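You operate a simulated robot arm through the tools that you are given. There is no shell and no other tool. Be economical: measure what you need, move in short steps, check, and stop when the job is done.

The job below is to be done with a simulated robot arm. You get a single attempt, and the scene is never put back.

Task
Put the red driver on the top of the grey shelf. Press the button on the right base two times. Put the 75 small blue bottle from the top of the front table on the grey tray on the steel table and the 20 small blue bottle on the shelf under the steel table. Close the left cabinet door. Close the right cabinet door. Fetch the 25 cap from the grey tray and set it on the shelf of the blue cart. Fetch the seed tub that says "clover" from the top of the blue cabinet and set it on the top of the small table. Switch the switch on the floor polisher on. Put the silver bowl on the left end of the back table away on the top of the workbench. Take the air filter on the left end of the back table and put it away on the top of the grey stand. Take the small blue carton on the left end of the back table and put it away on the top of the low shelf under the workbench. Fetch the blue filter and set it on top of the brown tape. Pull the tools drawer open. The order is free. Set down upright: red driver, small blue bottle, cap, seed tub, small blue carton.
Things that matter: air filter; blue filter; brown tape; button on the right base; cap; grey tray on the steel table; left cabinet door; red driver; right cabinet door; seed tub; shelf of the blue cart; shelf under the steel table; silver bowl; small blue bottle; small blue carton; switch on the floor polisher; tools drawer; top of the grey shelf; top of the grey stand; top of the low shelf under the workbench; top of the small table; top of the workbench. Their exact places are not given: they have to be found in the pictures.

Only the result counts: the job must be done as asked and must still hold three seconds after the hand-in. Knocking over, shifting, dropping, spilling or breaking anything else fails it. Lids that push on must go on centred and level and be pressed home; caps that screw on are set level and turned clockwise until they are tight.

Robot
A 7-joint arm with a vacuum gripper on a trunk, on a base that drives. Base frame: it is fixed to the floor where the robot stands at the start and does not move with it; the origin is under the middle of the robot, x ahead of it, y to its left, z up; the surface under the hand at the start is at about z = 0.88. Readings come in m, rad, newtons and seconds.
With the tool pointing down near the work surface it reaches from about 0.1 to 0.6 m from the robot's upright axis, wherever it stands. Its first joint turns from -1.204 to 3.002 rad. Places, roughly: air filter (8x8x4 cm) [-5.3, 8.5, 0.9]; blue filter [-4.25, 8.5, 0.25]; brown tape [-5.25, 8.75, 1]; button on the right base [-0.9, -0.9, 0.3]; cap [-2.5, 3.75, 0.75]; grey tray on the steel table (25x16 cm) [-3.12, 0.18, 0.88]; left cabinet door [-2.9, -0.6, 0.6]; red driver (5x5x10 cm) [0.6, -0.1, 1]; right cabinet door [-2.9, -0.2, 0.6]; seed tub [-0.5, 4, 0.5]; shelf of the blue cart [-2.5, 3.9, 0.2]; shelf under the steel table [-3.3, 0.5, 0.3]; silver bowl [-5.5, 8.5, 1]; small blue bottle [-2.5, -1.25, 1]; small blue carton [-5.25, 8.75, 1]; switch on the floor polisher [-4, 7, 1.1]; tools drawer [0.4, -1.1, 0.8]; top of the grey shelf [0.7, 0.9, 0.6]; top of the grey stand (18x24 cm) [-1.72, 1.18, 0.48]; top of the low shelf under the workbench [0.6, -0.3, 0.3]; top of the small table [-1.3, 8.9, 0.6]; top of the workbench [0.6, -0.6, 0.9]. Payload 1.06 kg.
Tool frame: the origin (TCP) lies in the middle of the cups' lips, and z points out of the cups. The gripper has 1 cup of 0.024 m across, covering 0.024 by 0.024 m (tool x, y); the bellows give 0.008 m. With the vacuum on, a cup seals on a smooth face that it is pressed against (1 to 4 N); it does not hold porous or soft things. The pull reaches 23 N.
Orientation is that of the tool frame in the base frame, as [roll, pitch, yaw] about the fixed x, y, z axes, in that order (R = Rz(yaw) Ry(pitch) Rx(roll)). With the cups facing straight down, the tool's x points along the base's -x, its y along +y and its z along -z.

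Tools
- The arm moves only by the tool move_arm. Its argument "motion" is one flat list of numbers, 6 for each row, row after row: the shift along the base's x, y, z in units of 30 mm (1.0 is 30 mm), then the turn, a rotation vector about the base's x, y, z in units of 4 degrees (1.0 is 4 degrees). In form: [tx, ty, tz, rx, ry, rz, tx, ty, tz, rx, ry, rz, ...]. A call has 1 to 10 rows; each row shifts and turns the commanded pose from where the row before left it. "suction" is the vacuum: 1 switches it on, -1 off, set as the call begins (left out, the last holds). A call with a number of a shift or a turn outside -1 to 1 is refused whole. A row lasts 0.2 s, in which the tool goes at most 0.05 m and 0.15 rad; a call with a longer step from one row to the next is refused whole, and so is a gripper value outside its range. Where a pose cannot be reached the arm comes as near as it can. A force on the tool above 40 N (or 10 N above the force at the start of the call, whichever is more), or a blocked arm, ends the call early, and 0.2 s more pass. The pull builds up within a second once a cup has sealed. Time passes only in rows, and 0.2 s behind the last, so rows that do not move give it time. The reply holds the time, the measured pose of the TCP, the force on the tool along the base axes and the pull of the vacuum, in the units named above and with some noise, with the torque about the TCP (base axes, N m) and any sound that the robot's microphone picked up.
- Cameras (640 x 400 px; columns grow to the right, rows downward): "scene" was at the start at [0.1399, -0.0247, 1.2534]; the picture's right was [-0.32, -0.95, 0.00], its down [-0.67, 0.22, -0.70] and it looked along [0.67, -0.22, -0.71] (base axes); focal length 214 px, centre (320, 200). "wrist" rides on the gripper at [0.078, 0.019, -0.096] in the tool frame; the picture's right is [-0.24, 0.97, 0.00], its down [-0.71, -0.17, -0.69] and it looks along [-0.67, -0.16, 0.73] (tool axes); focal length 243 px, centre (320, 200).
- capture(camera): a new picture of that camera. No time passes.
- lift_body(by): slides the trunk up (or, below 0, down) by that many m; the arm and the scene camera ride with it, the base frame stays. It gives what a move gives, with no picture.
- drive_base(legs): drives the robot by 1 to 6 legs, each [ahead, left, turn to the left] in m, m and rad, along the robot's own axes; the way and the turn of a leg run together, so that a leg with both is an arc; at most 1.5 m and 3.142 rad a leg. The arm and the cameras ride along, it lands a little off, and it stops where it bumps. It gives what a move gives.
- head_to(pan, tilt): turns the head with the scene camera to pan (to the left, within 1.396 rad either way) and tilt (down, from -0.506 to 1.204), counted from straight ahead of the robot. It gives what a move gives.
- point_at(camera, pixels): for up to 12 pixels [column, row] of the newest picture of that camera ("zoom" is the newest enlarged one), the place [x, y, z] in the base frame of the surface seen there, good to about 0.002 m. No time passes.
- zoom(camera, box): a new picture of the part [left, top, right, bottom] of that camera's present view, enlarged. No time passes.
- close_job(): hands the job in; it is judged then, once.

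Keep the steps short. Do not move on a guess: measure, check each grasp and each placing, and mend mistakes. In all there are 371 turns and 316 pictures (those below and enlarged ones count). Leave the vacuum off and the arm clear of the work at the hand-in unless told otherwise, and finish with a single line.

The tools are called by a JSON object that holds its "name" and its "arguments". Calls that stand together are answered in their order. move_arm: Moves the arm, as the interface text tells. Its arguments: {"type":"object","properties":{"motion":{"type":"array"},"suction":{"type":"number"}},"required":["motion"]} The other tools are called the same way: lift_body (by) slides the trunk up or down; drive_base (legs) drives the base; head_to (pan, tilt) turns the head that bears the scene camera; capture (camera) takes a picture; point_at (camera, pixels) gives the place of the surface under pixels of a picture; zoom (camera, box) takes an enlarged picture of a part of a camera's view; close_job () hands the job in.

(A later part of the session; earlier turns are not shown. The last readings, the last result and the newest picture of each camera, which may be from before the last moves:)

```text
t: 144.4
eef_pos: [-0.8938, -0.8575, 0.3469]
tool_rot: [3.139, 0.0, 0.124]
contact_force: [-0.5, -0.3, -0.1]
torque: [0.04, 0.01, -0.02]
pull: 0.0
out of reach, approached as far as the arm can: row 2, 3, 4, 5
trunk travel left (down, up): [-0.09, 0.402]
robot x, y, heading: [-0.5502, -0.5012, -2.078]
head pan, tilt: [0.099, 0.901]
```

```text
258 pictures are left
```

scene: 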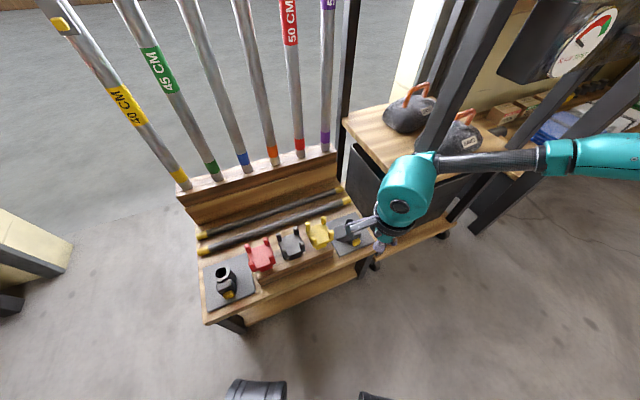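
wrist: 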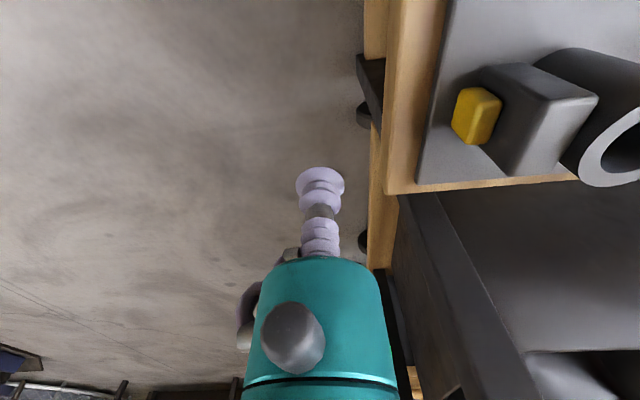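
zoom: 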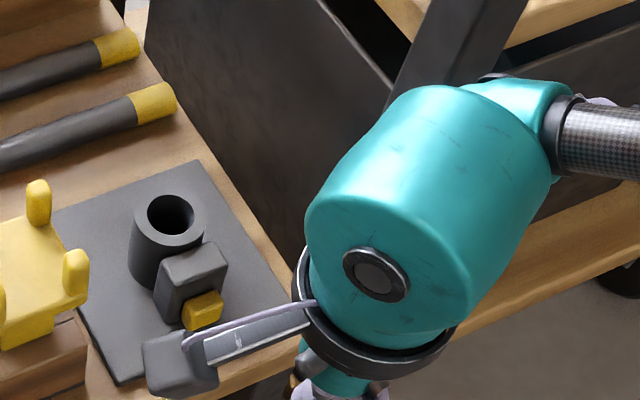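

Reach drifted. I'll raise the arm, lower the trunk the last 8 cm, and shift the base slightly toward +x/forward to ease it.

{"name": "move_arm", "arguments": {"motion": [0.3, 0.2, 0.9, 0, 0, -0.5, 0.3, 0.2, 0.9, 0, 0, -0.5, 0, 0, 0.9, 0, 0, -0.5]}}

{"name": "lift_body", "arguments": {"by": -0.08}}

{"name": "drive_base", "arguments": {"legs": [[0.045, 0.045, 0]]}}

```text
t: 145.2
eef_pos: [-0.8775, -0.8453, 0.4293]
tool_rot: [-3.14, -0.002, 0.017]
contact_force: [-0.1, -0.5, 0.4]
torque: [-0.06, 0.0, -0.03]
pull: 0.1
trunk travel left (down, up): [-0.09, 0.402]
robot x, y, heading: [-0.55, -0.4984, -2.08]
head pan, tilt: [0.099, 0.901]
```

```text
t: 146.4
eef_pos: [-0.8773, -0.8468, 0.348]
tool_rot: [3.141, -0.001, 0.018]
contact_force: [-0.2, -0.2, 0.6]
torque: [0.02, -0.01, -0.01]
pull: 0.0
trunk travel left (down, up): [-0.01, 0.482]
robot x, y, heading: [-0.552, -0.5021, -2.08]
head pan, tilt: [0.099, 0.901]
```

```text
t: 147.5
eef_pos: [-0.8576, -0.9085, 0.3468]
tool_rot: [3.139, 0.001, 0.018]
contact_force: [0.1, 0.3, 0.6]
torque: [0.01, 0.0, 0.02]
pull: 0.0
trunk travel left (down, up): [-0.01, 0.482]
robot x, y, heading: [-0.532, -0.5625, -2.08]
head pan, tilt: [0.099, 0.901]
```

{"name": "move_arm", "arguments": {"motion": [-0.25, 0, -0.2, 0, 0, 0, -0.22, 0, -0.35, 0, 0, 0]}}

{"name": "capture", "arguments": {"camera": "wrist"}}

{"name": "zoom", "arguments": {"camera": "scene", "box": [320, 180, 440, 260]}}

```text
t: 148.1
eef_pos: [-0.871, -0.9099, 0.3291]
tool_rot: [3.141, -0.003, 0.018]
contact_force: [1.1, 0.1, -0.3]
torque: [-0.04, 0.03, 0.04]
pull: 0.0
trunk travel left (down, up): [-0.01, 0.482]
robot x, y, heading: [-0.5344, -0.5606, -2.082]
head pan, tilt: [0.099, 0.901]
```

```text
257 pictures are left
```

wrist: 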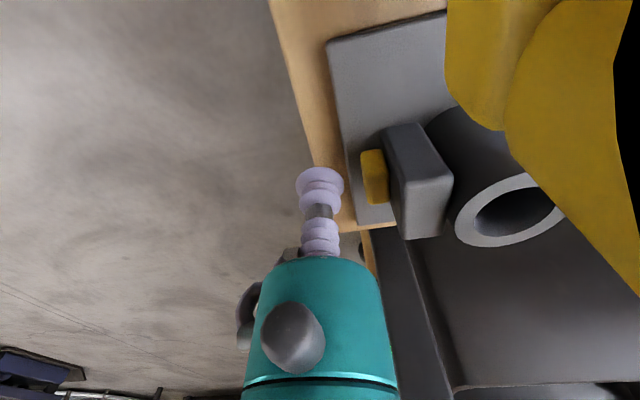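

```text
5.00 times, centred on (380, 220) of scene
```

zoom: 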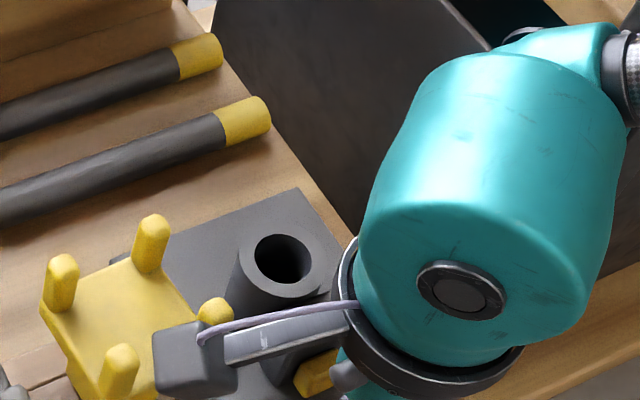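

The wrist camera is near the yellow clamp. I'll measure the clamp horn heights before pushing.

{"name": "point_at", "arguments": {"camera": "zoom", "pixels": [[120, 352], [62, 262], [150, 225], [210, 305], [180, 325], [195, 370]]}}

```text
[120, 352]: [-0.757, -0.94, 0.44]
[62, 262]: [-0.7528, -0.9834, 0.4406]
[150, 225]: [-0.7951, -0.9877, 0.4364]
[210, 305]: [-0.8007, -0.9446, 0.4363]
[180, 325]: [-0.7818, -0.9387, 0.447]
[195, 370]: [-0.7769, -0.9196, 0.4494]
```

The horn (z 0.44) conflicts with the camera. I'll back off, drive the base closer by 6 cm and rotate the tool so the camera faces +y.

{"name": "move_arm", "arguments": {"motion": [0, 0.8, 0, 0, 0, 0, 0, 0.8, 0.3, 0, 0, 0, 0, 0, 0, 0, 0, 1, 0, 0, 0, 0, 0, 1, 0, 0, 0, 0, 0, 1, 0, 0, 0, 0, 0, 1, 0, 0, 0, 0, 0, 1, 0, 0, 0, 0, 0, 1, 0, 0, 0, 0, 0, 1, 0, 0, 0, 0, 0, 1]}}

{"name": "drive_base", "arguments": {"legs": [[0.035, -0.06, 0]]}}

{"name": "move_arm", "arguments": {"motion": [0.5, 0, 0, 0, 0, 1, 0.5, 0, 0, 0, 0, 1, 0.5, 0, 0, 0, 0, 1, 0.5, 0, 0, 0, 0, 1, 0.3, 0, 0, 0, 0, 1]}}

```text
t: 150.3
eef_pos: [-0.8719, -0.8606, 0.3393]
tool_rot: [3.141, -0.001, 0.579]
contact_force: [0.6, -0.5, 0.6]
torque: [-0.01, 0.0, -0.01]
pull: 0.0
trunk travel left (down, up): [-0.01, 0.482]
robot x, y, heading: [-0.5331, -0.562, -2.079]
head pan, tilt: [0.099, 0.901]
```

```text
t: 151.5
eef_pos: [-0.9402, -0.8626, 0.3389]
tool_rot: [3.141, -0.004, 0.578]
contact_force: [0.0, -0.6, 1.0]
torque: [0.01, -0.01, 0.01]
pull: 0.1
trunk travel left (down, up): [-0.01, 0.482]
robot x, y, heading: [-0.6042, -0.5681, -2.08]
head pan, tilt: [0.099, 0.901]
```

```text
t: 152.7
eef_pos: [-0.872, -0.8608, 0.3407]
tool_rot: [3.141, 0.0, 0.926]
contact_force: [-0.5, -0.2, -1.0]
torque: [0.0, 0.0, 0.0]
pull: 0.1
trunk travel left (down, up): [-0.01, 0.482]
robot x, y, heading: [-0.6021, -0.5668, -2.082]
head pan, tilt: [0.099, 0.901]
```

Good, no limits. Approach: y to -0.91, z 0.329, then look.

{"name": "move_arm", "arguments": {"motion": [0, -0.8, -0.38, 0, 0, 0, -0.02, -0.85, 0, 0, 0, 0]}}

{"name": "capture", "arguments": {"camera": "wrist"}}

{"name": "zoom", "arguments": {"camera": "scene", "box": [320, 160, 440, 240]}}

```text
t: 153.3
eef_pos: [-0.8757, -0.9085, 0.3291]
tool_rot: [3.14, -0.002, 0.926]
contact_force: [0.7, -0.7, -0.9]
torque: [0.0, 0.01, 0.0]
pull: 0.0
out of reach, approached as far as the arm can: row 2
trunk travel left (down, up): [-0.01, 0.482]
robot x, y, heading: [-0.601, -0.5625, -2.076]
head pan, tilt: [0.099, 0.901]
```

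```text
255 pictures are left
```

wrist: 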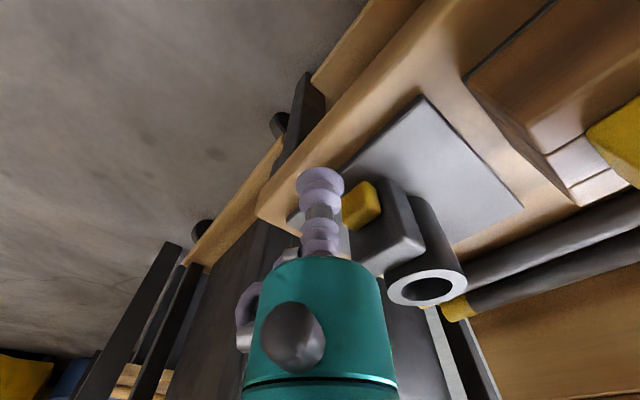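

```text
5.00 times, centred on (380, 200) of scene
```

zoom: 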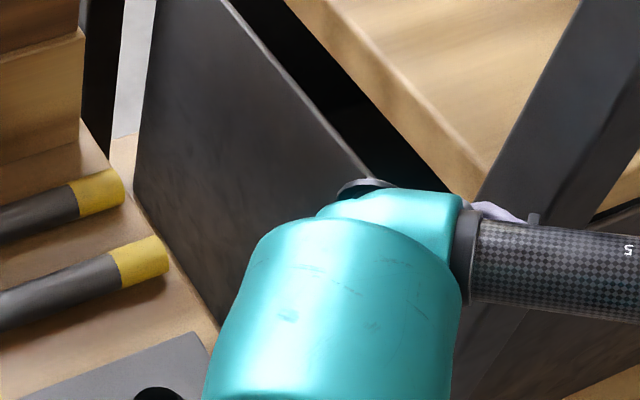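

I'll check forearm-to-cart clearance.

{"name": "point_at", "arguments": {"camera": "zoom", "pixels": [[560, 270], [540, 150], [390, 200], [360, 180], [450, 150], [420, 340], [520, 220], [600, 60]]}}

```text
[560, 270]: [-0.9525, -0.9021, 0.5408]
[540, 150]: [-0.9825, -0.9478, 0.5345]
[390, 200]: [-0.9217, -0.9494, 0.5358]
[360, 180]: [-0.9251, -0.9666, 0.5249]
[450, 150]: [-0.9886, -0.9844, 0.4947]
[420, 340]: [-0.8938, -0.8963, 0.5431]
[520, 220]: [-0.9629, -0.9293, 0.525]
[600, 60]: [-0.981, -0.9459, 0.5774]
```

Too tight to the cart post. I'll back off and tilt the tool 40° so the wrist stays on the +y side, then push with the lip.

{"name": "move_arm", "arguments": {"motion": [0, 0.9, 0.4, 0, 0, 0, 0, 0.9, 0.4, 0, 0, 0, 0, 0, 0, -1, 0, 0, 0, 0, 0, -1, 0, 0, 0, 0, 0, -1, 0, 0, 0, 0, 0, -1, 0, 0, 0, 0, 0, -1, 0, 0, 0, 0, 0, -1, 0, 0, 0, 0, 0, -1, 0, 0, 0, 0, 0, -1, 0, 0]}}

{"name": "move_arm", "arguments": {"motion": [0, 0, 0, -1, 0, 0, 0, 0, 0, -1, 0, 0]}}

{"name": "capture", "arguments": {"camera": "scene"}}

```text
t: 155.5
eef_pos: [-0.8742, -0.8545, 0.3525]
tool_rot: [2.779, 0.436, 0.848]
contact_force: [0.9, 0.5, 0.3]
torque: [0.03, 0.03, 0.0]
pull: 0.0
trunk travel left (down, up): [-0.01, 0.482]
robot x, y, heading: [-0.6036, -0.563, -2.078]
head pan, tilt: [0.099, 0.901]
```

```text
t: 156.1
eef_pos: [-0.88, -0.8771, 0.3797]
tool_rot: [2.681, 0.532, 0.802]
contact_force: [-0.3, -0.3, -0.3]
torque: [0.01, 0.0, 0.02]
pull: 0.0
out of reach, approached as far as the arm can: row 1, 2
trunk travel left (down, up): [-0.01, 0.482]
robot x, y, heading: [-0.5994, -0.5616, -2.078]
head pan, tilt: [0.099, 0.901]
```

```text
253 pictures are left
```

scene: 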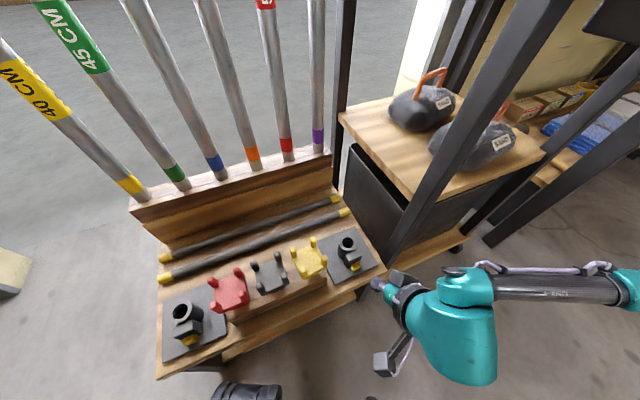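

{"name": "drive_base", "arguments": {"legs": [[-0.091, 0.041, 0]]}}

{"name": "move_arm", "arguments": {"motion": [-0.5, -0.4, -0.2, 0, 0, 0, -0.5, -0.4, -0.2, 0, 0, 0, -0.5, -0.4, -0.2, 0, 0, 0, -0.5, -0.4, -0.2, 0, 0, 0, -0.4, -0.4, -0.2, 0, 0, 0]}}

```text
t: 157.2
eef_pos: [-0.7991, -0.8201, 0.3804]
tool_rot: [2.681, 0.527, 0.797]
contact_force: [0.1, 0.1, -0.2]
torque: [-0.02, -0.02, 0.03]
pull: 0.2
trunk travel left (down, up): [-0.01, 0.482]
robot x, y, heading: [-0.5192, -0.5073, -2.079]
head pan, tilt: [0.099, 0.901]
```

```text
t: 158.4
eef_pos: [-0.8739, -0.8813, 0.3494]
tool_rot: [2.679, 0.528, 0.798]
contact_force: [-0.4, -0.1, -0.1]
torque: [0.03, 0.0, 0.05]
pull: 0.1
trunk travel left (down, up): [-0.01, 0.482]
robot x, y, heading: [-0.5222, -0.5065, -2.081]
head pan, tilt: [0.099, 0.901]
```

Tilted 39° as wanted. I'll move to just in front of the button: y -0.912, z 0.3225.

{"name": "move_arm", "arguments": {"motion": [0, -0.5, -0.45, 0, 0, 0, 0, -0.53, -0.45, 0, 0, 0]}}

{"name": "capture", "arguments": {"camera": "wrist"}}

{"name": "zoom", "arguments": {"camera": "scene", "box": [320, 220, 440, 300]}}

```text
t: 159.0
eef_pos: [-0.872, -0.9134, 0.3209]
tool_rot: [2.679, 0.527, 0.797]
contact_force: [-0.8, 0.1, -1.1]
torque: [0.03, 0.0, 0.04]
pull: 0.0
trunk travel left (down, up): [-0.01, 0.482]
robot x, y, heading: [-0.5219, -0.5064, -2.084]
head pan, tilt: [0.099, 0.901]
```

```text
252 pictures are left
```

wrist: 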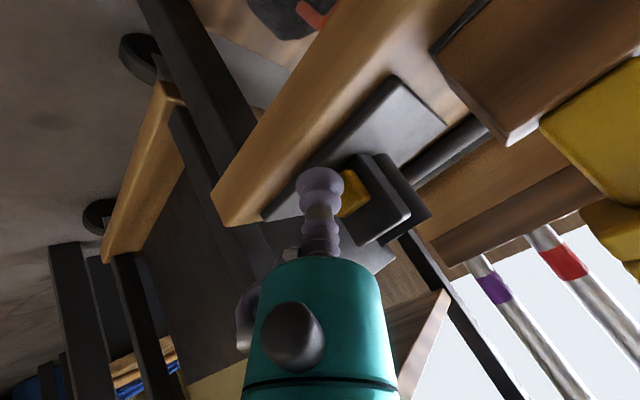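

```text
5.00 times, centred on (380, 260) of scene
```

zoom: 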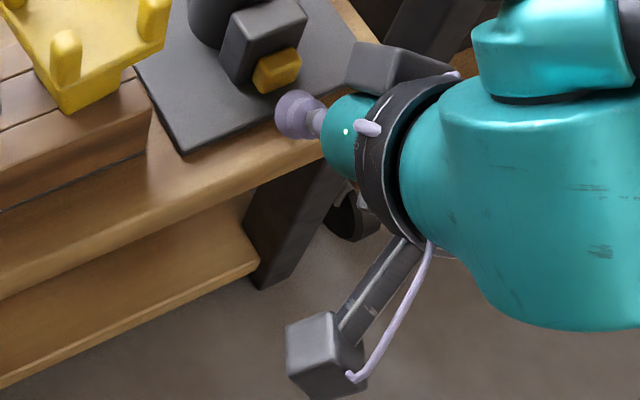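

In line. I'll push along -y in small steps.

{"name": "move_arm", "arguments": {"motion": [0, -0.15, 0, 0, 0, 0, 0, -0.13, 0, 0, 0, 0, 0, -0.1, 0, 0, 0, 0]}}

```text
t: 159.8
eef_pos: [-0.8711, -0.9229, 0.3225]
tool_rot: [2.68, 0.528, 0.799]
contact_force: [-1.1, -0.7, 0.5]
torque: [-0.02, -0.01, -0.02]
pull: 0.1
trunk travel left (down, up): [-0.01, 0.482]
robot x, y, heading: [-0.5205, -0.5078, -2.086]
head pan, tilt: [0.099, 0.901]
```

{"name": "move_arm", "arguments": {"motion": [0, -0.1, 0, 0, 0, 0, 0, -0.1, 0, 0, 0, 0, 0, -0.1, 0, 0, 0, 0]}}

{"name": "zoom", "arguments": {"camera": "scene", "box": [340, 220, 388, 250]}}

```text
t: 160.6
eef_pos: [-0.8725, -0.9302, 0.323]
tool_rot: [2.678, 0.529, 0.796]
contact_force: [1.1, 5.0, 2.5]
torque: [-0.06, 0.05, 0.01]
pull: 0.1
trunk travel left (down, up): [-0.01, 0.482]
robot x, y, heading: [-0.522, -0.5071, -2.084]
head pan, tilt: [0.099, 0.901]
```

```text
13.33 times, centred on (364, 235) of scene
```

zoom: 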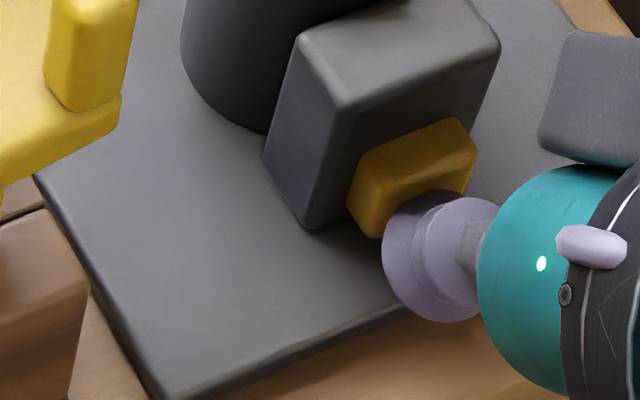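

Contact at 5 N. I'll press a bit more, listening for a click.

{"name": "move_arm", "arguments": {"motion": [0, -0.07, 0, 0, 0, 0, 0, -0.07, 0, 0, 0, 0, 0, 0, 0, 0, 0, 0]}}

{"name": "zoom", "arguments": {"camera": "scene", "box": [340, 220, 388, 250]}}

```text
t: 161.4
eef_pos: [-0.8725, -0.9341, 0.3217]
tool_rot: [2.68, 0.529, 0.798]
contact_force: [1.5, 8.1, -0.2]
torque: [-0.06, 0.0, 0.01]
pull: 0.2
trunk travel left (down, up): [-0.01, 0.482]
robot x, y, heading: [-0.5196, -0.5082, -2.082]
head pan, tilt: [0.099, 0.901]
heard: click
```

```text
13.33 times, centred on (364, 235) of scene
```

zoom: 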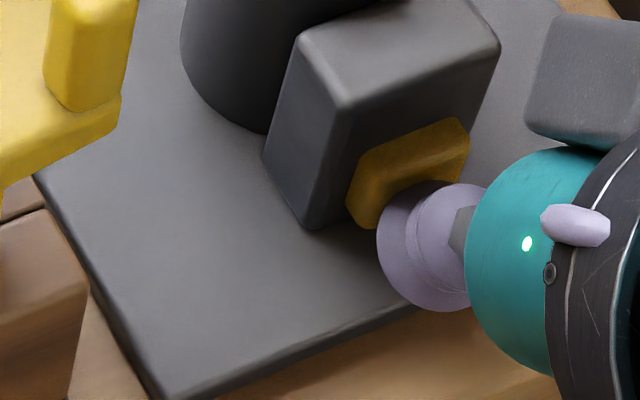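

Click heard. I'll back off 1.2 cm to let the button return, then press again.

{"name": "move_arm", "arguments": {"motion": [0, 0.25, 0, 0, 0, 0, 0, 0.25, 0, 0, 0, 0, 0, 0, 0, 0, 0, 0, 0, 0, 0, 0, 0, 0]}}

{"name": "zoom", "arguments": {"camera": "scene", "box": [340, 220, 388, 250]}}

{"name": "move_arm", "arguments": {"motion": [0, -0.25, 0, 0, 0, 0, 0, -0.12, 0, 0, 0, 0, 0, -0.07, 0, 0, 0, 0, 0, -0.06, 0, 0, 0, 0, 0, 0, 0, 0, 0, 0]}}

```text
t: 162.4
eef_pos: [-0.8721, -0.9204, 0.3202]
tool_rot: [2.68, 0.529, 0.796]
contact_force: [0.6, -0.4, 0.9]
torque: [0.0, -0.01, -0.01]
pull: 0.0
trunk travel left (down, up): [-0.01, 0.482]
robot x, y, heading: [-0.5231, -0.5092, -2.088]
head pan, tilt: [0.099, 0.901]
```

```text
13.33 times, centred on (364, 235) of scene
```

zoom: 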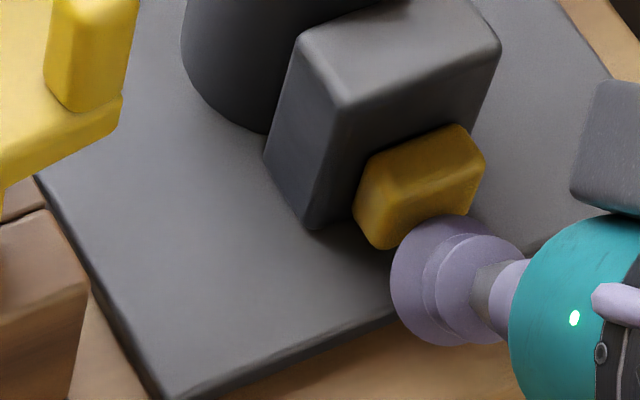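

```text
t: 163.6
eef_pos: [-0.8715, -0.9341, 0.3215]
tool_rot: [2.679, 0.529, 0.798]
contact_force: [1.7, 8.2, -1.3]
torque: [-0.07, 0.01, 0.06]
pull: 0.2
trunk travel left (down, up): [-0.01, 0.482]
robot x, y, heading: [-0.5252, -0.5047, -2.084]
head pan, tilt: [0.099, 0.901]
heard: click
```

Second click. I'll back off straight, lift and level the tool, then raise the trunk.

{"name": "move_arm", "arguments": {"motion": [0, 0.8, 0, 0, 0, 0, 0, 0.9, 0.3, 0, 0, 0, 0, 0.9, 0.9, 0, 0, 0, 0, 0, 0.9, 0, 0, 0, 0, 0, 0.9, 0, 0, 0, 0, 0, 0.9, 0, 0, 0, 0, 0, 0, 1, 0, 0, 0, 0, 0, 1, 0, 0, 0, 0, 0, 1, 0, 0, 0, 0, 0, 1, 0, 0]}}

{"name": "move_arm", "arguments": {"motion": [0, 0, 0, 1, 0, 0, 0, 0, 0, 1, 0, 0, 0, 0, 0, 1, 0, 0, 0, 0, 0, 1, 0, 0, 0, 0, 0, 1, 0, 0, 0, 0, 0, 0.8, 0, 0]}}

{"name": "lift_body", "arguments": {"by": 0.4}}

{"name": "head_to", "arguments": {"pan": 0.0, "tilt": 0.4}}

{"name": "capture", "arguments": {"camera": "scene"}}

```text
t: 165.8
eef_pos: [-0.8723, -0.8561, 0.4381]
tool_rot: [2.884, 0.32, 0.883]
contact_force: [0.4, -0.3, 1.2]
torque: [0.01, 0.0, 0.02]
pull: 0.1
trunk travel left (down, up): [-0.01, 0.482]
robot x, y, heading: [-0.5192, -0.5067, -2.083]
head pan, tilt: [0.099, 0.901]
```

```text
t: 167.2
eef_pos: [-0.8718, -0.8564, 0.4389]
tool_rot: [3.138, 0.001, 0.922]
contact_force: [0.0, 0.0, -1.1]
torque: [-0.03, 0.03, 0.01]
pull: 0.0
trunk travel left (down, up): [-0.01, 0.482]
robot x, y, heading: [-0.5192, -0.5055, -2.085]
head pan, tilt: [0.099, 0.901]
```

```text
t: 171.1
eef_pos: [-0.872, -0.8554, 0.8388]
tool_rot: [3.139, -0.001, 0.923]
contact_force: [-0.4, -0.7, -0.5]
torque: [-0.03, -0.01, 0.0]
pull: 0.1
trunk travel left (down, up): [-0.41, 0.082]
robot x, y, heading: [-0.5214, -0.5082, -2.084]
head pan, tilt: [0.099, 0.901]
```

```text
t: 172.0
eef_pos: [-0.8711, -0.8555, 0.8386]
tool_rot: [3.139, 0.001, 0.923]
contact_force: [-0.5, 0.2, -0.7]
torque: [-0.02, 0.03, 0.01]
pull: 0.1
trunk travel left (down, up): [-0.41, 0.082]
robot x, y, heading: [-0.5208, -0.5095, -2.085]
head pan, tilt: [0.0, 0.4]
```

```text
247 pictures are left
```

scene: 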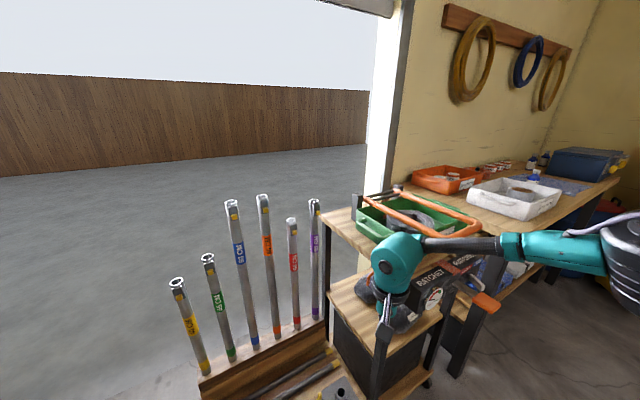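

I'll back away, raise the hand, and drive toward the front table for a look.

{"name": "drive_base", "arguments": {"legs": [[-0.26, -0.148, 0], [0.5, -0.9, 0]]}}

{"name": "move_arm", "arguments": {"motion": [0, 0, 0.9, 0, 0, 0, 0, 0, 0.9, 0, 0, 0, 0, 0, 0.9, 0, 0, 0, 0, 0, 0.9, 0, 0, 0, 0, 0, 0.9, 0, 0, 0, 0, 0, 0.9, 0, 0, 0]}}

{"name": "head_to", "arguments": {"pan": 0.1, "tilt": 0.5}}

{"name": "capture", "arguments": {"camera": "scene"}}

{"name": "head_to", "arguments": {"pan": -1.1, "tilt": 0.5}}

{"name": "capture", "arguments": {"camera": "scene"}}

```text
t: 181.9
eef_pos: [-1.9152, -0.5254, 0.8387]
tool_rot: [3.137, 0.003, 0.896]
contact_force: [-0.3, -0.4, -0.8]
torque: [0.03, 0.0, 0.02]
pull: 0.0
trunk travel left (down, up): [-0.41, 0.082]
robot x, y, heading: [-1.5537, -0.1872, -2.112]
head pan, tilt: [0.0, 0.4]
```

```text
t: 183.3
eef_pos: [-1.9147, -0.5258, 1.001]
tool_rot: [3.138, 0.002, 0.894]
contact_force: [-0.4, 0.0, -0.5]
torque: [0.02, 0.01, -0.02]
pull: 0.0
trunk travel left (down, up): [-0.41, 0.082]
robot x, y, heading: [-1.5541, -0.1858, -2.113]
head pan, tilt: [0.0, 0.4]
```

```text
t: 184.0
eef_pos: [-1.9164, -0.5249, 0.9994]
tool_rot: [3.139, 0.0, 0.892]
contact_force: [-0.4, 0.0, 1.0]
torque: [0.01, 0.01, -0.01]
pull: 0.0
trunk travel left (down, up): [-0.41, 0.082]
robot x, y, heading: [-1.5544, -0.1841, -2.114]
head pan, tilt: [0.099, 0.499]
```

```text
246 pictures are left
```

scene: 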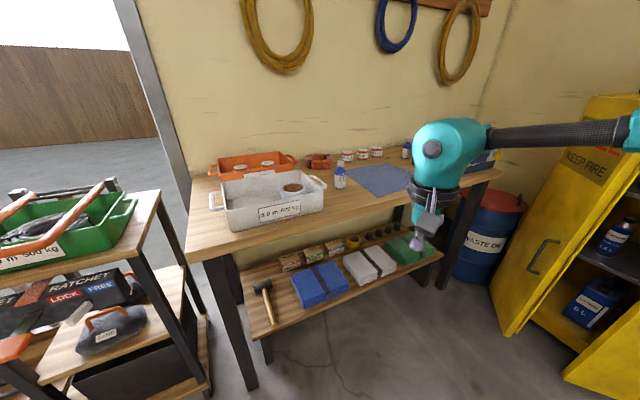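

```text
t: 185.4
eef_pos: [-1.917, -0.5255, 1.0003]
tool_rot: [3.138, 0.002, 0.895]
contact_force: [-0.7, 0.5, -0.2]
torque: [-0.02, 0.0, -0.03]
pull: 0.0
trunk travel left (down, up): [-0.41, 0.082]
robot x, y, heading: [-1.557, -0.1836, -2.116]
head pan, tilt: [-1.1, 0.499]
```

```text
245 pictures are left
```

scene: 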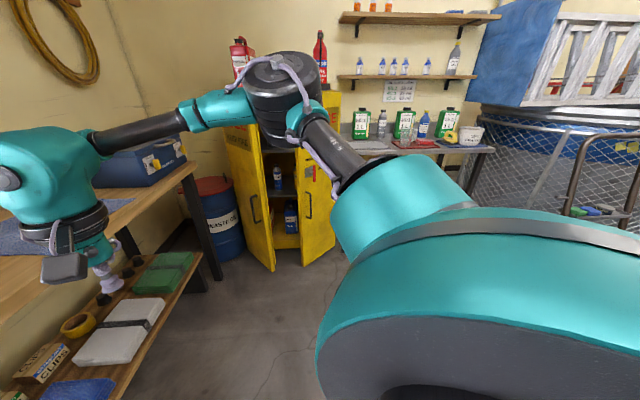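

Blue bottles are on the front table; the yellow cabinet has both doors open. I'll zoom in on the bottles.

{"name": "head_to", "arguments": {"pan": 0.0, "tilt": 0.45}}

{"name": "capture", "arguments": {"camera": "scene"}}

{"name": "zoom", "arguments": {"camera": "scene", "box": [230, 130, 420, 230]}}

```text
t: 186.7
eef_pos: [-1.9166, -0.5258, 0.9995]
tool_rot: [3.138, 0.001, 0.895]
contact_force: [-0.3, -0.7, 0.4]
torque: [0.03, 0.02, 0.02]
pull: 0.1
trunk travel left (down, up): [-0.41, 0.082]
robot x, y, heading: [-1.5581, -0.1862, -2.113]
head pan, tilt: [0.0, 0.45]
```

```text
244 pictures are left
```

scene: 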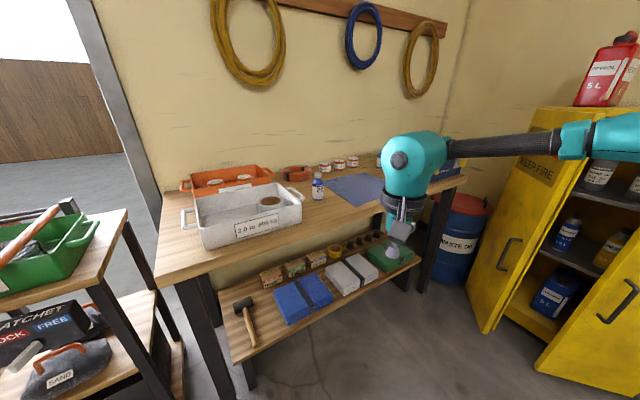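

```text
3.37 times, centred on (325, 180) of scene
```

zoom: 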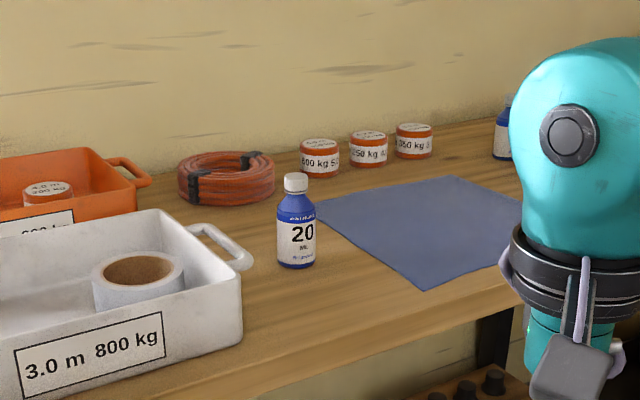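

{"name": "point_at", "arguments": {"camera": "zoom", "pixels": [[296, 177], [296, 185], [296, 230], [296, 262], [240, 300], [502, 140], [360, 250], [220, 235]]}}

{"name": "head_to", "arguments": {"pan": -0.4, "tilt": 0.3}}

{"name": "capture", "arguments": {"camera": "scene"}}

{"name": "capture", "arguments": {"camera": "wrist"}}

```text
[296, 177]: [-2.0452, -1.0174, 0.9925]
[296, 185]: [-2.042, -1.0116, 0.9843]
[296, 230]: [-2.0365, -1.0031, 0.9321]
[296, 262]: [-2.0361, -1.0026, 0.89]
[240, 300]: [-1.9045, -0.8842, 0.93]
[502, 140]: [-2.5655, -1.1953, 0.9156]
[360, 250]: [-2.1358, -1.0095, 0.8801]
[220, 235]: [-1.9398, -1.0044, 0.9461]
```

```text
t: 187.6
eef_pos: [-1.9162, -0.5259, 1.0014]
tool_rot: [3.138, 0.001, 0.896]
contact_force: [0.0, 0.0, 0.4]
torque: [0.0, 0.01, 0.02]
pull: 0.0
trunk travel left (down, up): [-0.41, 0.082]
robot x, y, heading: [-1.5585, -0.1842, -2.114]
head pan, tilt: [-0.4, 0.3]
```

```text
242 pictures are left
```

scene: 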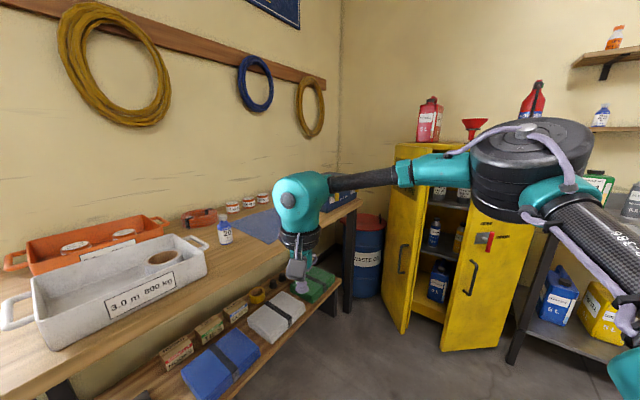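

```text
241 pictures are left
```

wrist: 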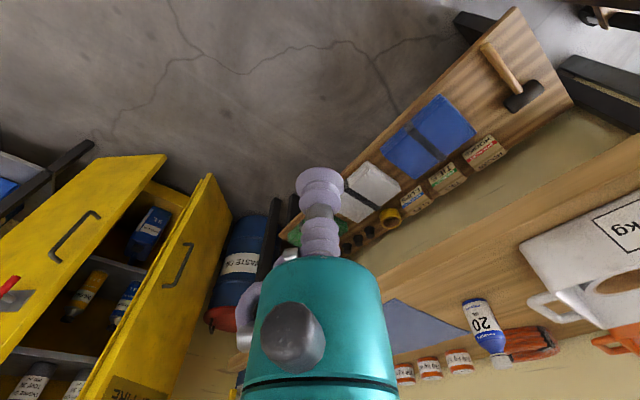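

The 20 bottle's cap top is near (-2.047,-1.017,0.993). I'll raise, turn, and move in front of it.

{"name": "lift_body", "arguments": {"by": 0.08}}

{"name": "drive_base", "arguments": {"legs": [[0, 0, 0.91], [0.16, -0.542, 0]]}}

{"name": "head_to", "arguments": {"pan": -0.4, "tilt": 0.8}}

{"name": "capture", "arguments": {"camera": "scene"}}

```text
t: 188.8
eef_pos: [-1.9129, -0.5209, 1.1062]
tool_rot: [3.129, 0.059, 0.894]
contact_force: [-0.2, -0.3, 0.1]
torque: [0.01, 0.02, -0.01]
pull: 0.2
trunk travel left (down, up): [-0.49, 0.002]
robot x, y, heading: [-1.5512, -0.1877, -2.116]
head pan, tilt: [-0.4, 0.3]
```

```text
t: 196.2
eef_pos: [-1.9405, -1.0172, 1.1064]
tool_rot: [3.128, 0.058, 1.805]
contact_force: [0.6, 0.2, -0.1]
torque: [0.0, 0.02, -0.02]
pull: 0.1
trunk travel left (down, up): [-0.49, 0.002]
robot x, y, heading: [-1.9863, -0.5324, -1.202]
head pan, tilt: [-0.4, 0.3]
```

```text
t: 197.2
eef_pos: [-1.9404, -1.0166, 1.1064]
tool_rot: [3.13, 0.057, 1.81]
contact_force: [0.1, 0.8, 0.6]
torque: [0.0, 0.01, -0.02]
pull: 0.1
trunk travel left (down, up): [-0.49, 0.002]
robot x, y, heading: [-1.9843, -0.5281, -1.201]
head pan, tilt: [-0.4, 0.799]
```

```text
240 pictures are left
```

scene: 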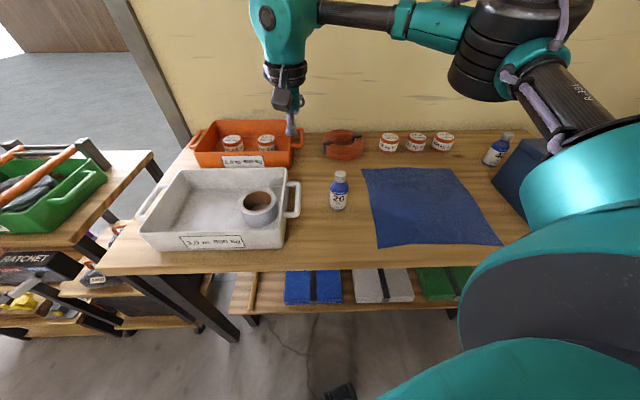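

{"name": "zoom", "arguments": {"camera": "scene", "box": [308, 160, 372, 220]}}

{"name": "point_at", "arguments": {"camera": "zoom", "pixels": [[330, 75], [350, 75], [370, 75], [350, 95], [350, 85], [385, 80], [310, 80], [300, 200], [390, 200]]}}

{"name": "zoom", "arguments": {"camera": "scene", "box": [460, 120, 540, 200]}}

```text
6.67 times, centred on (340, 190) of scene
```

zoom: 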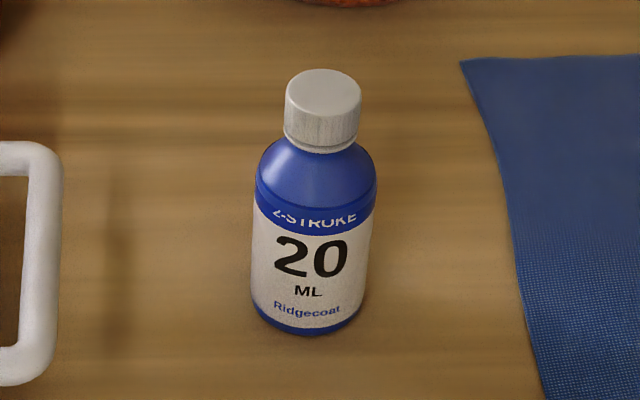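

```text
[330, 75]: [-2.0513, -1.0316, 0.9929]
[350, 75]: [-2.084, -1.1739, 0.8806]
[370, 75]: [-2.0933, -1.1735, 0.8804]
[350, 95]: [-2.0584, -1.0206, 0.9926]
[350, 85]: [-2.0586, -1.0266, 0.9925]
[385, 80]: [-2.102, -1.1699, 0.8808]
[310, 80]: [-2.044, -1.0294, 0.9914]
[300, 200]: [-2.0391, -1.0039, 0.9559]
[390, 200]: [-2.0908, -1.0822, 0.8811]
```

```text
5.00 times, centred on (500, 160) of scene
```

zoom: 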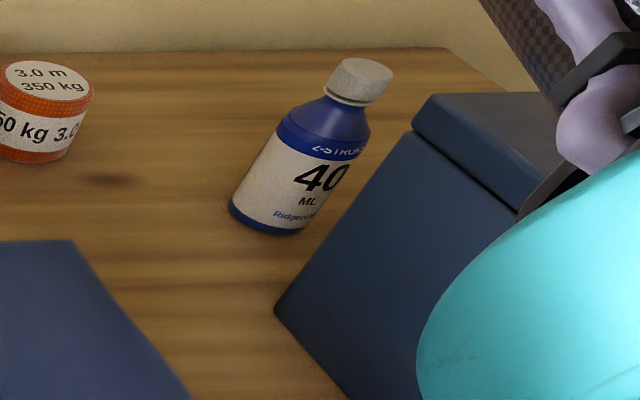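

That one reads 40, so the 75 must be elsewhere. First I'll locate the 20 cap centre precisely.

{"name": "zoom", "arguments": {"camera": "scene", "box": [324, 164, 356, 184]}}

{"name": "point_at", "arguments": {"camera": "zoom", "pixels": [[225, 110], [325, 110], [270, 70], [270, 145], [275, 110], [300, 80], [245, 140]]}}

```text
16.00 times, centred on (340, 174) of scene
```

zoom: 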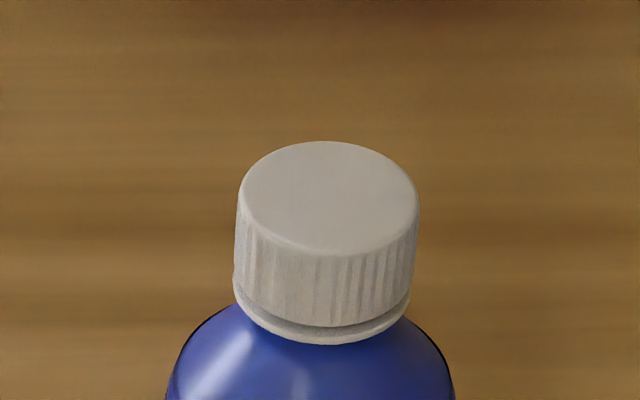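

```text
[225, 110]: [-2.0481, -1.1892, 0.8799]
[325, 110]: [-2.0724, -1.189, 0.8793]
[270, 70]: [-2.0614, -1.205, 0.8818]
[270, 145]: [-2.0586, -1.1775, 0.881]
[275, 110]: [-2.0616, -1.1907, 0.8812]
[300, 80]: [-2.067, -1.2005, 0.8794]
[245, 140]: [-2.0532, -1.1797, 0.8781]
```

{"name": "point_at", "arguments": {"camera": "zoom", "pixels": [[245, 195], [412, 200], [328, 150], [330, 250], [329, 198], [280, 198], [380, 198]]}}

{"name": "move_arm", "arguments": {"motion": [-0.5, 0, -0.5, 0.38, 0.18, 0, -0.5, 0, -0.5, 0.38, 0.19, 0, -0.9, 0, -0.5, 0, 0, 0, -0.9, 0, -0.5, 0, 0, 0, -0.8, 0, -0.3, 0, 0, 0]}}

```text
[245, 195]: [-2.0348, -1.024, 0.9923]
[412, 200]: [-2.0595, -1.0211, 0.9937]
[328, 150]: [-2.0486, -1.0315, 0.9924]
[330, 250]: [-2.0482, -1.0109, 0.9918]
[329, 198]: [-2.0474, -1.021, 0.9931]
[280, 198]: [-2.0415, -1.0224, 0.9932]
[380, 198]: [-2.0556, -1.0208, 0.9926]
```

```text
t: 198.4
eef_pos: [-2.0467, -1.0146, 1.037]
tool_rot: [3.141, 0.001, 1.809]
contact_force: [0.0, -0.1, -0.7]
torque: [0.03, 0.01, -0.01]
pull: 0.0
trunk travel left (down, up): [-0.49, 0.002]
robot x, y, heading: [-1.983, -0.5281, -1.203]
head pan, tilt: [-0.4, 0.799]
```

Cap centre (-2.0475,-1.0212,0.9928), about 25–26 mm across. I'll align precisely.

{"name": "move_arm", "arguments": {"motion": [-0.03, -0.22, -0.6, 0, 0, 0, 0, 0, -0.5, 0, 0, 0]}}

{"name": "capture", "arguments": {"camera": "wrist"}}

{"name": "zoom", "arguments": {"camera": "scene", "box": [308, 150, 372, 190]}}

```text
t: 199.0
eef_pos: [-2.0471, -1.0223, 1.0044]
tool_rot: [3.142, 0.0, 1.809]
contact_force: [-0.4, -0.3, 1.6]
torque: [0.0, 0.02, 0.03]
pull: 0.1
trunk travel left (down, up): [-0.49, 0.002]
robot x, y, heading: [-1.9845, -0.5292, -1.202]
head pan, tilt: [-0.4, 0.799]
```

```text
236 pictures are left
```

wrist: 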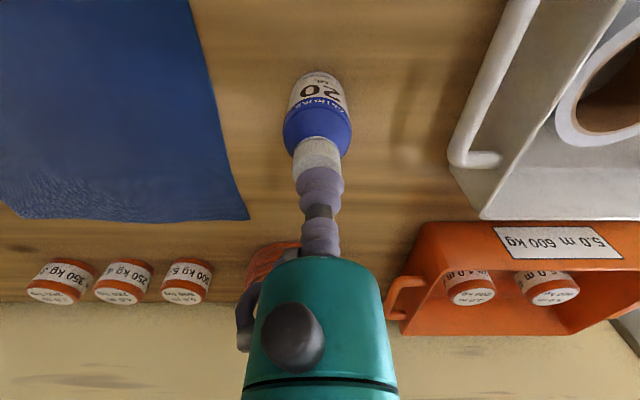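

```text
10.00 times, centred on (340, 170) of scene
```

zoom: 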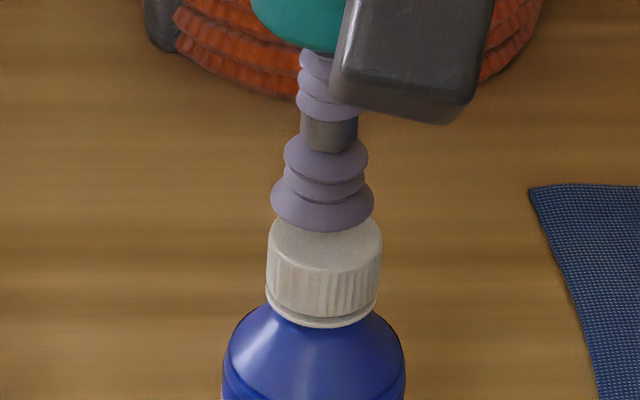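

Aligned. Descend with vacuum.

{"name": "move_arm", "arguments": {"motion": [0, 0.03, -0.3, 0, 0, 0, 0, 0, -0.1, 0, 0, 0, 0, 0, -0.05, 0, 0, 0, 0, 0, 0, 0, 0, 0, 0, 0, 0, 0, 0, 0, 0, 0, 0, 0, 0, 0], "suction": 1}}

```text
t: 200.4
eef_pos: [-2.0486, -1.0218, 0.9916]
tool_rot: [3.141, 0.001, 1.808]
contact_force: [0.4, 0.8, 8.0]
torque: [0.01, 0.02, 0.01]
pull: 22.8
trunk travel left (down, up): [-0.49, 0.002]
robot x, y, heading: [-1.9848, -0.5267, -1.201]
head pan, tilt: [-0.4, 0.799]
```

Sealed. Lift, retract a bit, back away and turn to face the steel table.

{"name": "move_arm", "arguments": {"motion": [0, 0, 0.3, 0, 0, 0, 0, 0, 0.7, 0, 0, 0, 0, 0, 0.8, 0, 0, 0, 0, 0.6, 0.5, 0, 0, 0, 0, 0.8, 0, 0, 0, 0, 0, 0.8, 0, 0, 0, 0]}}

{"name": "drive_base", "arguments": {"legs": [[-0.67, 0.346, 0], [0, 0, -1.9]]}}

{"name": "head_to", "arguments": {"pan": -0.3, "tilt": 0.5}}

{"name": "capture", "arguments": {"camera": "scene"}}

{"name": "head_to", "arguments": {"pan": 0.6, "tilt": 0.4}}

{"name": "capture", "arguments": {"camera": "scene"}}

```text
t: 201.8
eef_pos: [-2.052, -0.9517, 1.0612]
tool_rot: [-3.14, 0.0, 1.806]
contact_force: [0.0, 0.2, -1.5]
torque: [0.01, 0.01, 0.04]
pull: 22.7
trunk travel left (down, up): [-0.49, 0.002]
robot x, y, heading: [-1.9875, -0.5275, -1.194]
head pan, tilt: [-0.4, 0.799]
```

```text
t: 210.3
eef_pos: [-2.2892, 0.4008, 1.0607]
tool_rot: [-3.14, 0.0, -0.076]
contact_force: [0.8, 0.7, -1.0]
torque: [-0.01, -0.01, -0.02]
pull: 23.8
trunk travel left (down, up): [-0.49, 0.002]
robot x, y, heading: [-1.9042, 0.2078, -3.081]
head pan, tilt: [-0.4, 0.799]
```

```text
t: 211.1
eef_pos: [-2.2901, 0.4017, 1.0612]
tool_rot: [-3.141, 0.001, -0.074]
contact_force: [-0.1, 0.3, -1.5]
torque: [-0.01, 0.02, 0.03]
pull: 22.6
trunk travel left (down, up): [-0.49, 0.002]
robot x, y, heading: [-1.9085, 0.2077, -3.081]
head pan, tilt: [-0.3, 0.499]
```

```text
234 pictures are left
```

scene: 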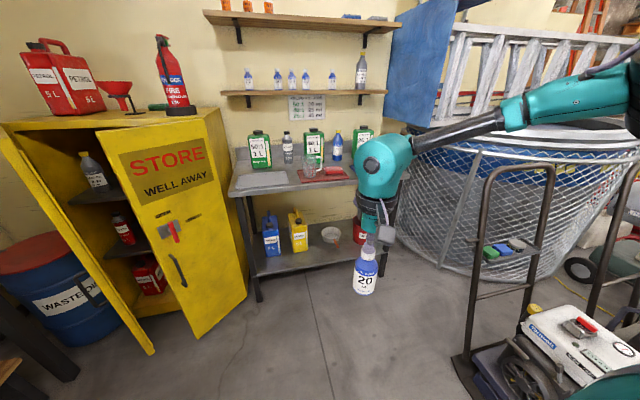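

```text
t: 212.3
eef_pos: [-2.2896, 0.4007, 1.0611]
tool_rot: [-3.141, -0.002, -0.075]
contact_force: [0.0, 0.0, -1.0]
torque: [0.01, 0.02, -0.01]
pull: 22.8
trunk travel left (down, up): [-0.49, 0.002]
robot x, y, heading: [-1.9025, 0.2104, -3.089]
head pan, tilt: [0.6, 0.4]
```

```text
233 pictures are left
```

scene: 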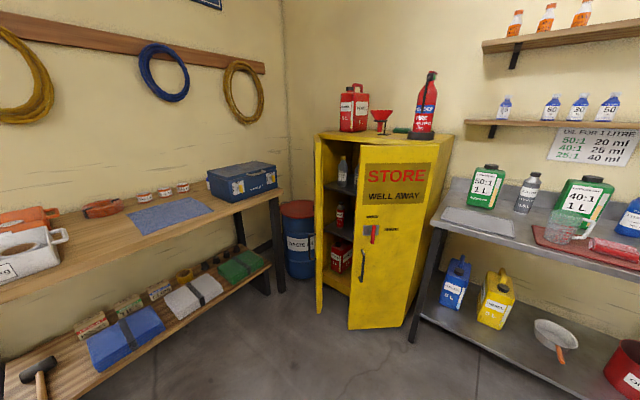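

{"name": "point_at", "arguments": {"camera": "scene", "pixels": [[440, 320], [530, 320], [500, 345], [560, 370], [470, 220], [450, 225], [430, 228], [520, 245], [415, 340], [355, 320], [345, 160], [325, 250]]}}

{"name": "zoom", "arguments": {"camera": "scene", "box": [400, 180, 640, 400]}}

```text
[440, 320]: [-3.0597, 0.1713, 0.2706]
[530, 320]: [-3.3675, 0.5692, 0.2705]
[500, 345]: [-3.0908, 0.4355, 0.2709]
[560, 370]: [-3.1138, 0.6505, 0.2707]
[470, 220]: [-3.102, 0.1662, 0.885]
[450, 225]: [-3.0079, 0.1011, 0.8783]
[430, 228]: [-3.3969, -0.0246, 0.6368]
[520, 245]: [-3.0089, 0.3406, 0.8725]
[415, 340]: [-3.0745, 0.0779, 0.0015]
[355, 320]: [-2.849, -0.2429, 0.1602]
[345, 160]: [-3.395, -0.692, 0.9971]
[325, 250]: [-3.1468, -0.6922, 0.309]
```

```text
1.82 times, centred on (520, 290) of scene
```

zoom: 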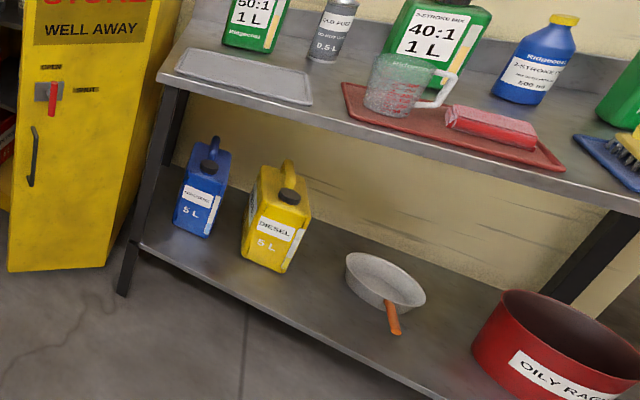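

Shelf under the steel table is at z 0.271, front edge about x -3.0; the free spot is near (-3.06,0.47). I'll turn, lower the arm in open space, then drive straight in beneath the table top.

{"name": "drive_base", "arguments": {"legs": [[0, 0, -0.3]]}}

{"name": "lift_body", "arguments": {"by": -0.4}}

{"name": "lift_body", "arguments": {"by": -0.08}}

{"name": "move_arm", "arguments": {"motion": [-0.5, -0.2, -0.7, 0, 0, 0, -0.5, -0.2, -0.7, 0, 0, 0, -0.5, -0.2, -0.7, 0, 0, 0, -0.5, -0.2, -0.7, 0, 0, 0, -0.5, -0.2, -0.7, 0, 0, 0, -0.5, -0.2, -0.7, 0, 0, 0]}}

{"name": "head_to", "arguments": {"pan": 0.2, "tilt": 0.6}}

{"name": "capture", "arguments": {"camera": "scene"}}

```text
t: 213.7
eef_pos: [-2.2159, 0.5037, 1.0607]
tool_rot: [3.141, 0.001, -0.371]
contact_force: [-0.6, -0.5, -0.7]
torque: [0.0, 0.0, 0.01]
pull: 22.9
trunk travel left (down, up): [-0.49, 0.002]
robot x, y, heading: [-1.9039, 0.2072, 2.902]
head pan, tilt: [0.6, 0.4]
```

```text
t: 217.5
eef_pos: [-2.216, 0.5044, 0.6599]
tool_rot: [-3.141, 0.0, -0.371]
contact_force: [0.8, 0.0, -1.5]
torque: [0.02, -0.04, 0.03]
pull: 22.9
trunk travel left (down, up): [-0.09, 0.402]
robot x, y, heading: [-1.9064, 0.2116, 2.906]
head pan, tilt: [0.6, 0.4]
```

```text
t: 218.7
eef_pos: [-2.2157, 0.5042, 0.5803]
tool_rot: [3.141, 0.001, -0.372]
contact_force: [0.1, 0.2, -0.1]
torque: [0.02, 0.04, 0.0]
pull: 23.0
trunk travel left (down, up): [-0.01, 0.482]
robot x, y, heading: [-1.9051, 0.2159, 2.903]
head pan, tilt: [0.6, 0.4]
```

```text
t: 220.1
eef_pos: [-2.3047, 0.4669, 0.4524]
tool_rot: [3.14, 0.001, -0.369]
contact_force: [1.4, -0.5, -1.8]
torque: [-0.01, -0.02, -0.04]
pull: 23.4
trunk travel left (down, up): [-0.01, 0.482]
robot x, y, heading: [-1.9009, 0.2085, 2.902]
head pan, tilt: [0.6, 0.4]
```

```text
t: 221.0
eef_pos: [-2.3045, 0.4676, 0.4535]
tool_rot: [-3.141, 0.0, -0.37]
contact_force: [-0.1, -0.1, -1.6]
torque: [0.0, 0.01, 0.02]
pull: 23.3
trunk travel left (down, up): [-0.01, 0.482]
robot x, y, heading: [-1.9056, 0.209, 2.903]
head pan, tilt: [0.201, 0.6]
```

```text
231 pictures are left
```

scene: 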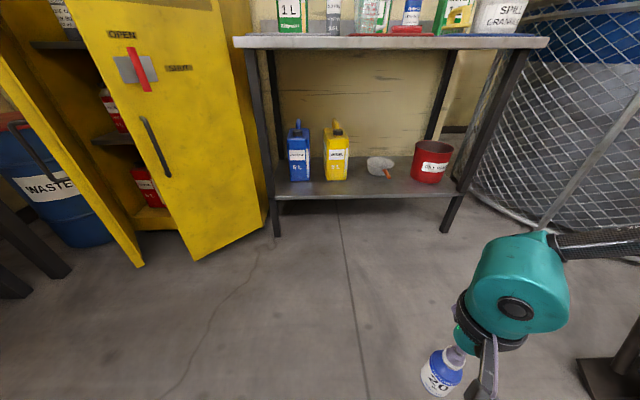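

{"name": "zoom", "arguments": {"camera": "scene", "box": [240, 110, 480, 260]}}

{"name": "point_at", "arguments": {"camera": "zoom", "pixels": [[290, 190], [310, 200], [330, 200], [350, 190], [360, 160], [380, 175], [250, 185], [280, 210], [400, 225], [80, 220], [500, 200], [500, 185]]}}

{"name": "point_at", "arguments": {"camera": "scene", "pixels": [[265, 225], [200, 250], [140, 260], [570, 300], [620, 245], [500, 270], [590, 370]]}}

```text
2.67 times, centred on (360, 185) of scene
```

zoom: 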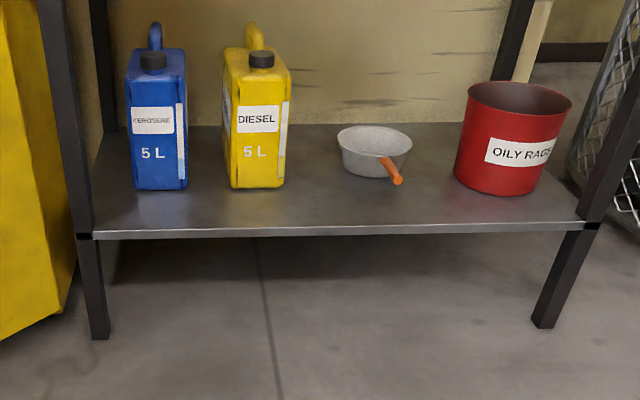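

```text
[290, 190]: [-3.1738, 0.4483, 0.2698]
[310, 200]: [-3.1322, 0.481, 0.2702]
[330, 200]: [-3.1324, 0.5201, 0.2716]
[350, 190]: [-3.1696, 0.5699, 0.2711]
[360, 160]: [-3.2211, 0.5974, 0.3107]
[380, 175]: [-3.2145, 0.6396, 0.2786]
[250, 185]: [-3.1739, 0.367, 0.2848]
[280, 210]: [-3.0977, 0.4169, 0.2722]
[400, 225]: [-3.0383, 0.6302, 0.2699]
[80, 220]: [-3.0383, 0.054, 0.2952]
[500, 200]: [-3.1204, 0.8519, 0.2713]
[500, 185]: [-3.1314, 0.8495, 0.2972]
```

```text
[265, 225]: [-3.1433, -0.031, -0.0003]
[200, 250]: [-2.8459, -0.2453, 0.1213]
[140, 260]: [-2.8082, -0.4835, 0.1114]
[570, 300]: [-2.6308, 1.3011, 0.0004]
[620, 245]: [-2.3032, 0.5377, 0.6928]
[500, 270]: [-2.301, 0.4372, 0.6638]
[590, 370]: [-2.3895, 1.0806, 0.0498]
```

I'll drive in with the bottle 7 cm above the shelf level.

{"name": "drive_base", "arguments": {"legs": [[0.55, 0.11, 0]]}}

{"name": "capture", "arguments": {"camera": "scene"}}

```text
t: 224.2
eef_pos: [-2.8571, 0.4807, 0.4545]
tool_rot: [3.141, -0.001, -0.365]
contact_force: [0.1, 1.4, -1.4]
torque: [0.0, -0.01, -0.01]
pull: 22.7
trunk travel left (down, up): [-0.01, 0.482]
robot x, y, heading: [-2.457, 0.2245, 2.91]
head pan, tilt: [0.201, 0.6]
```

```text
229 pictures are left
```

scene: 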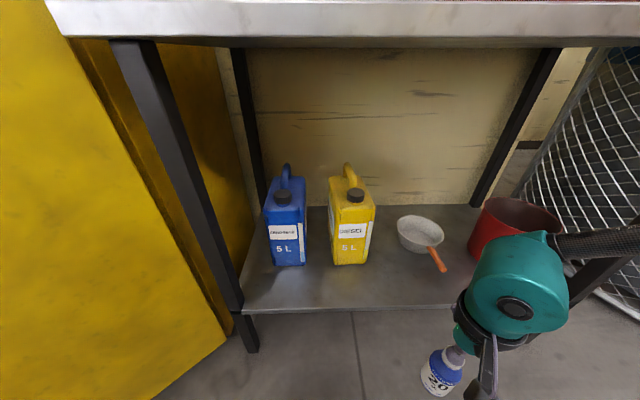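

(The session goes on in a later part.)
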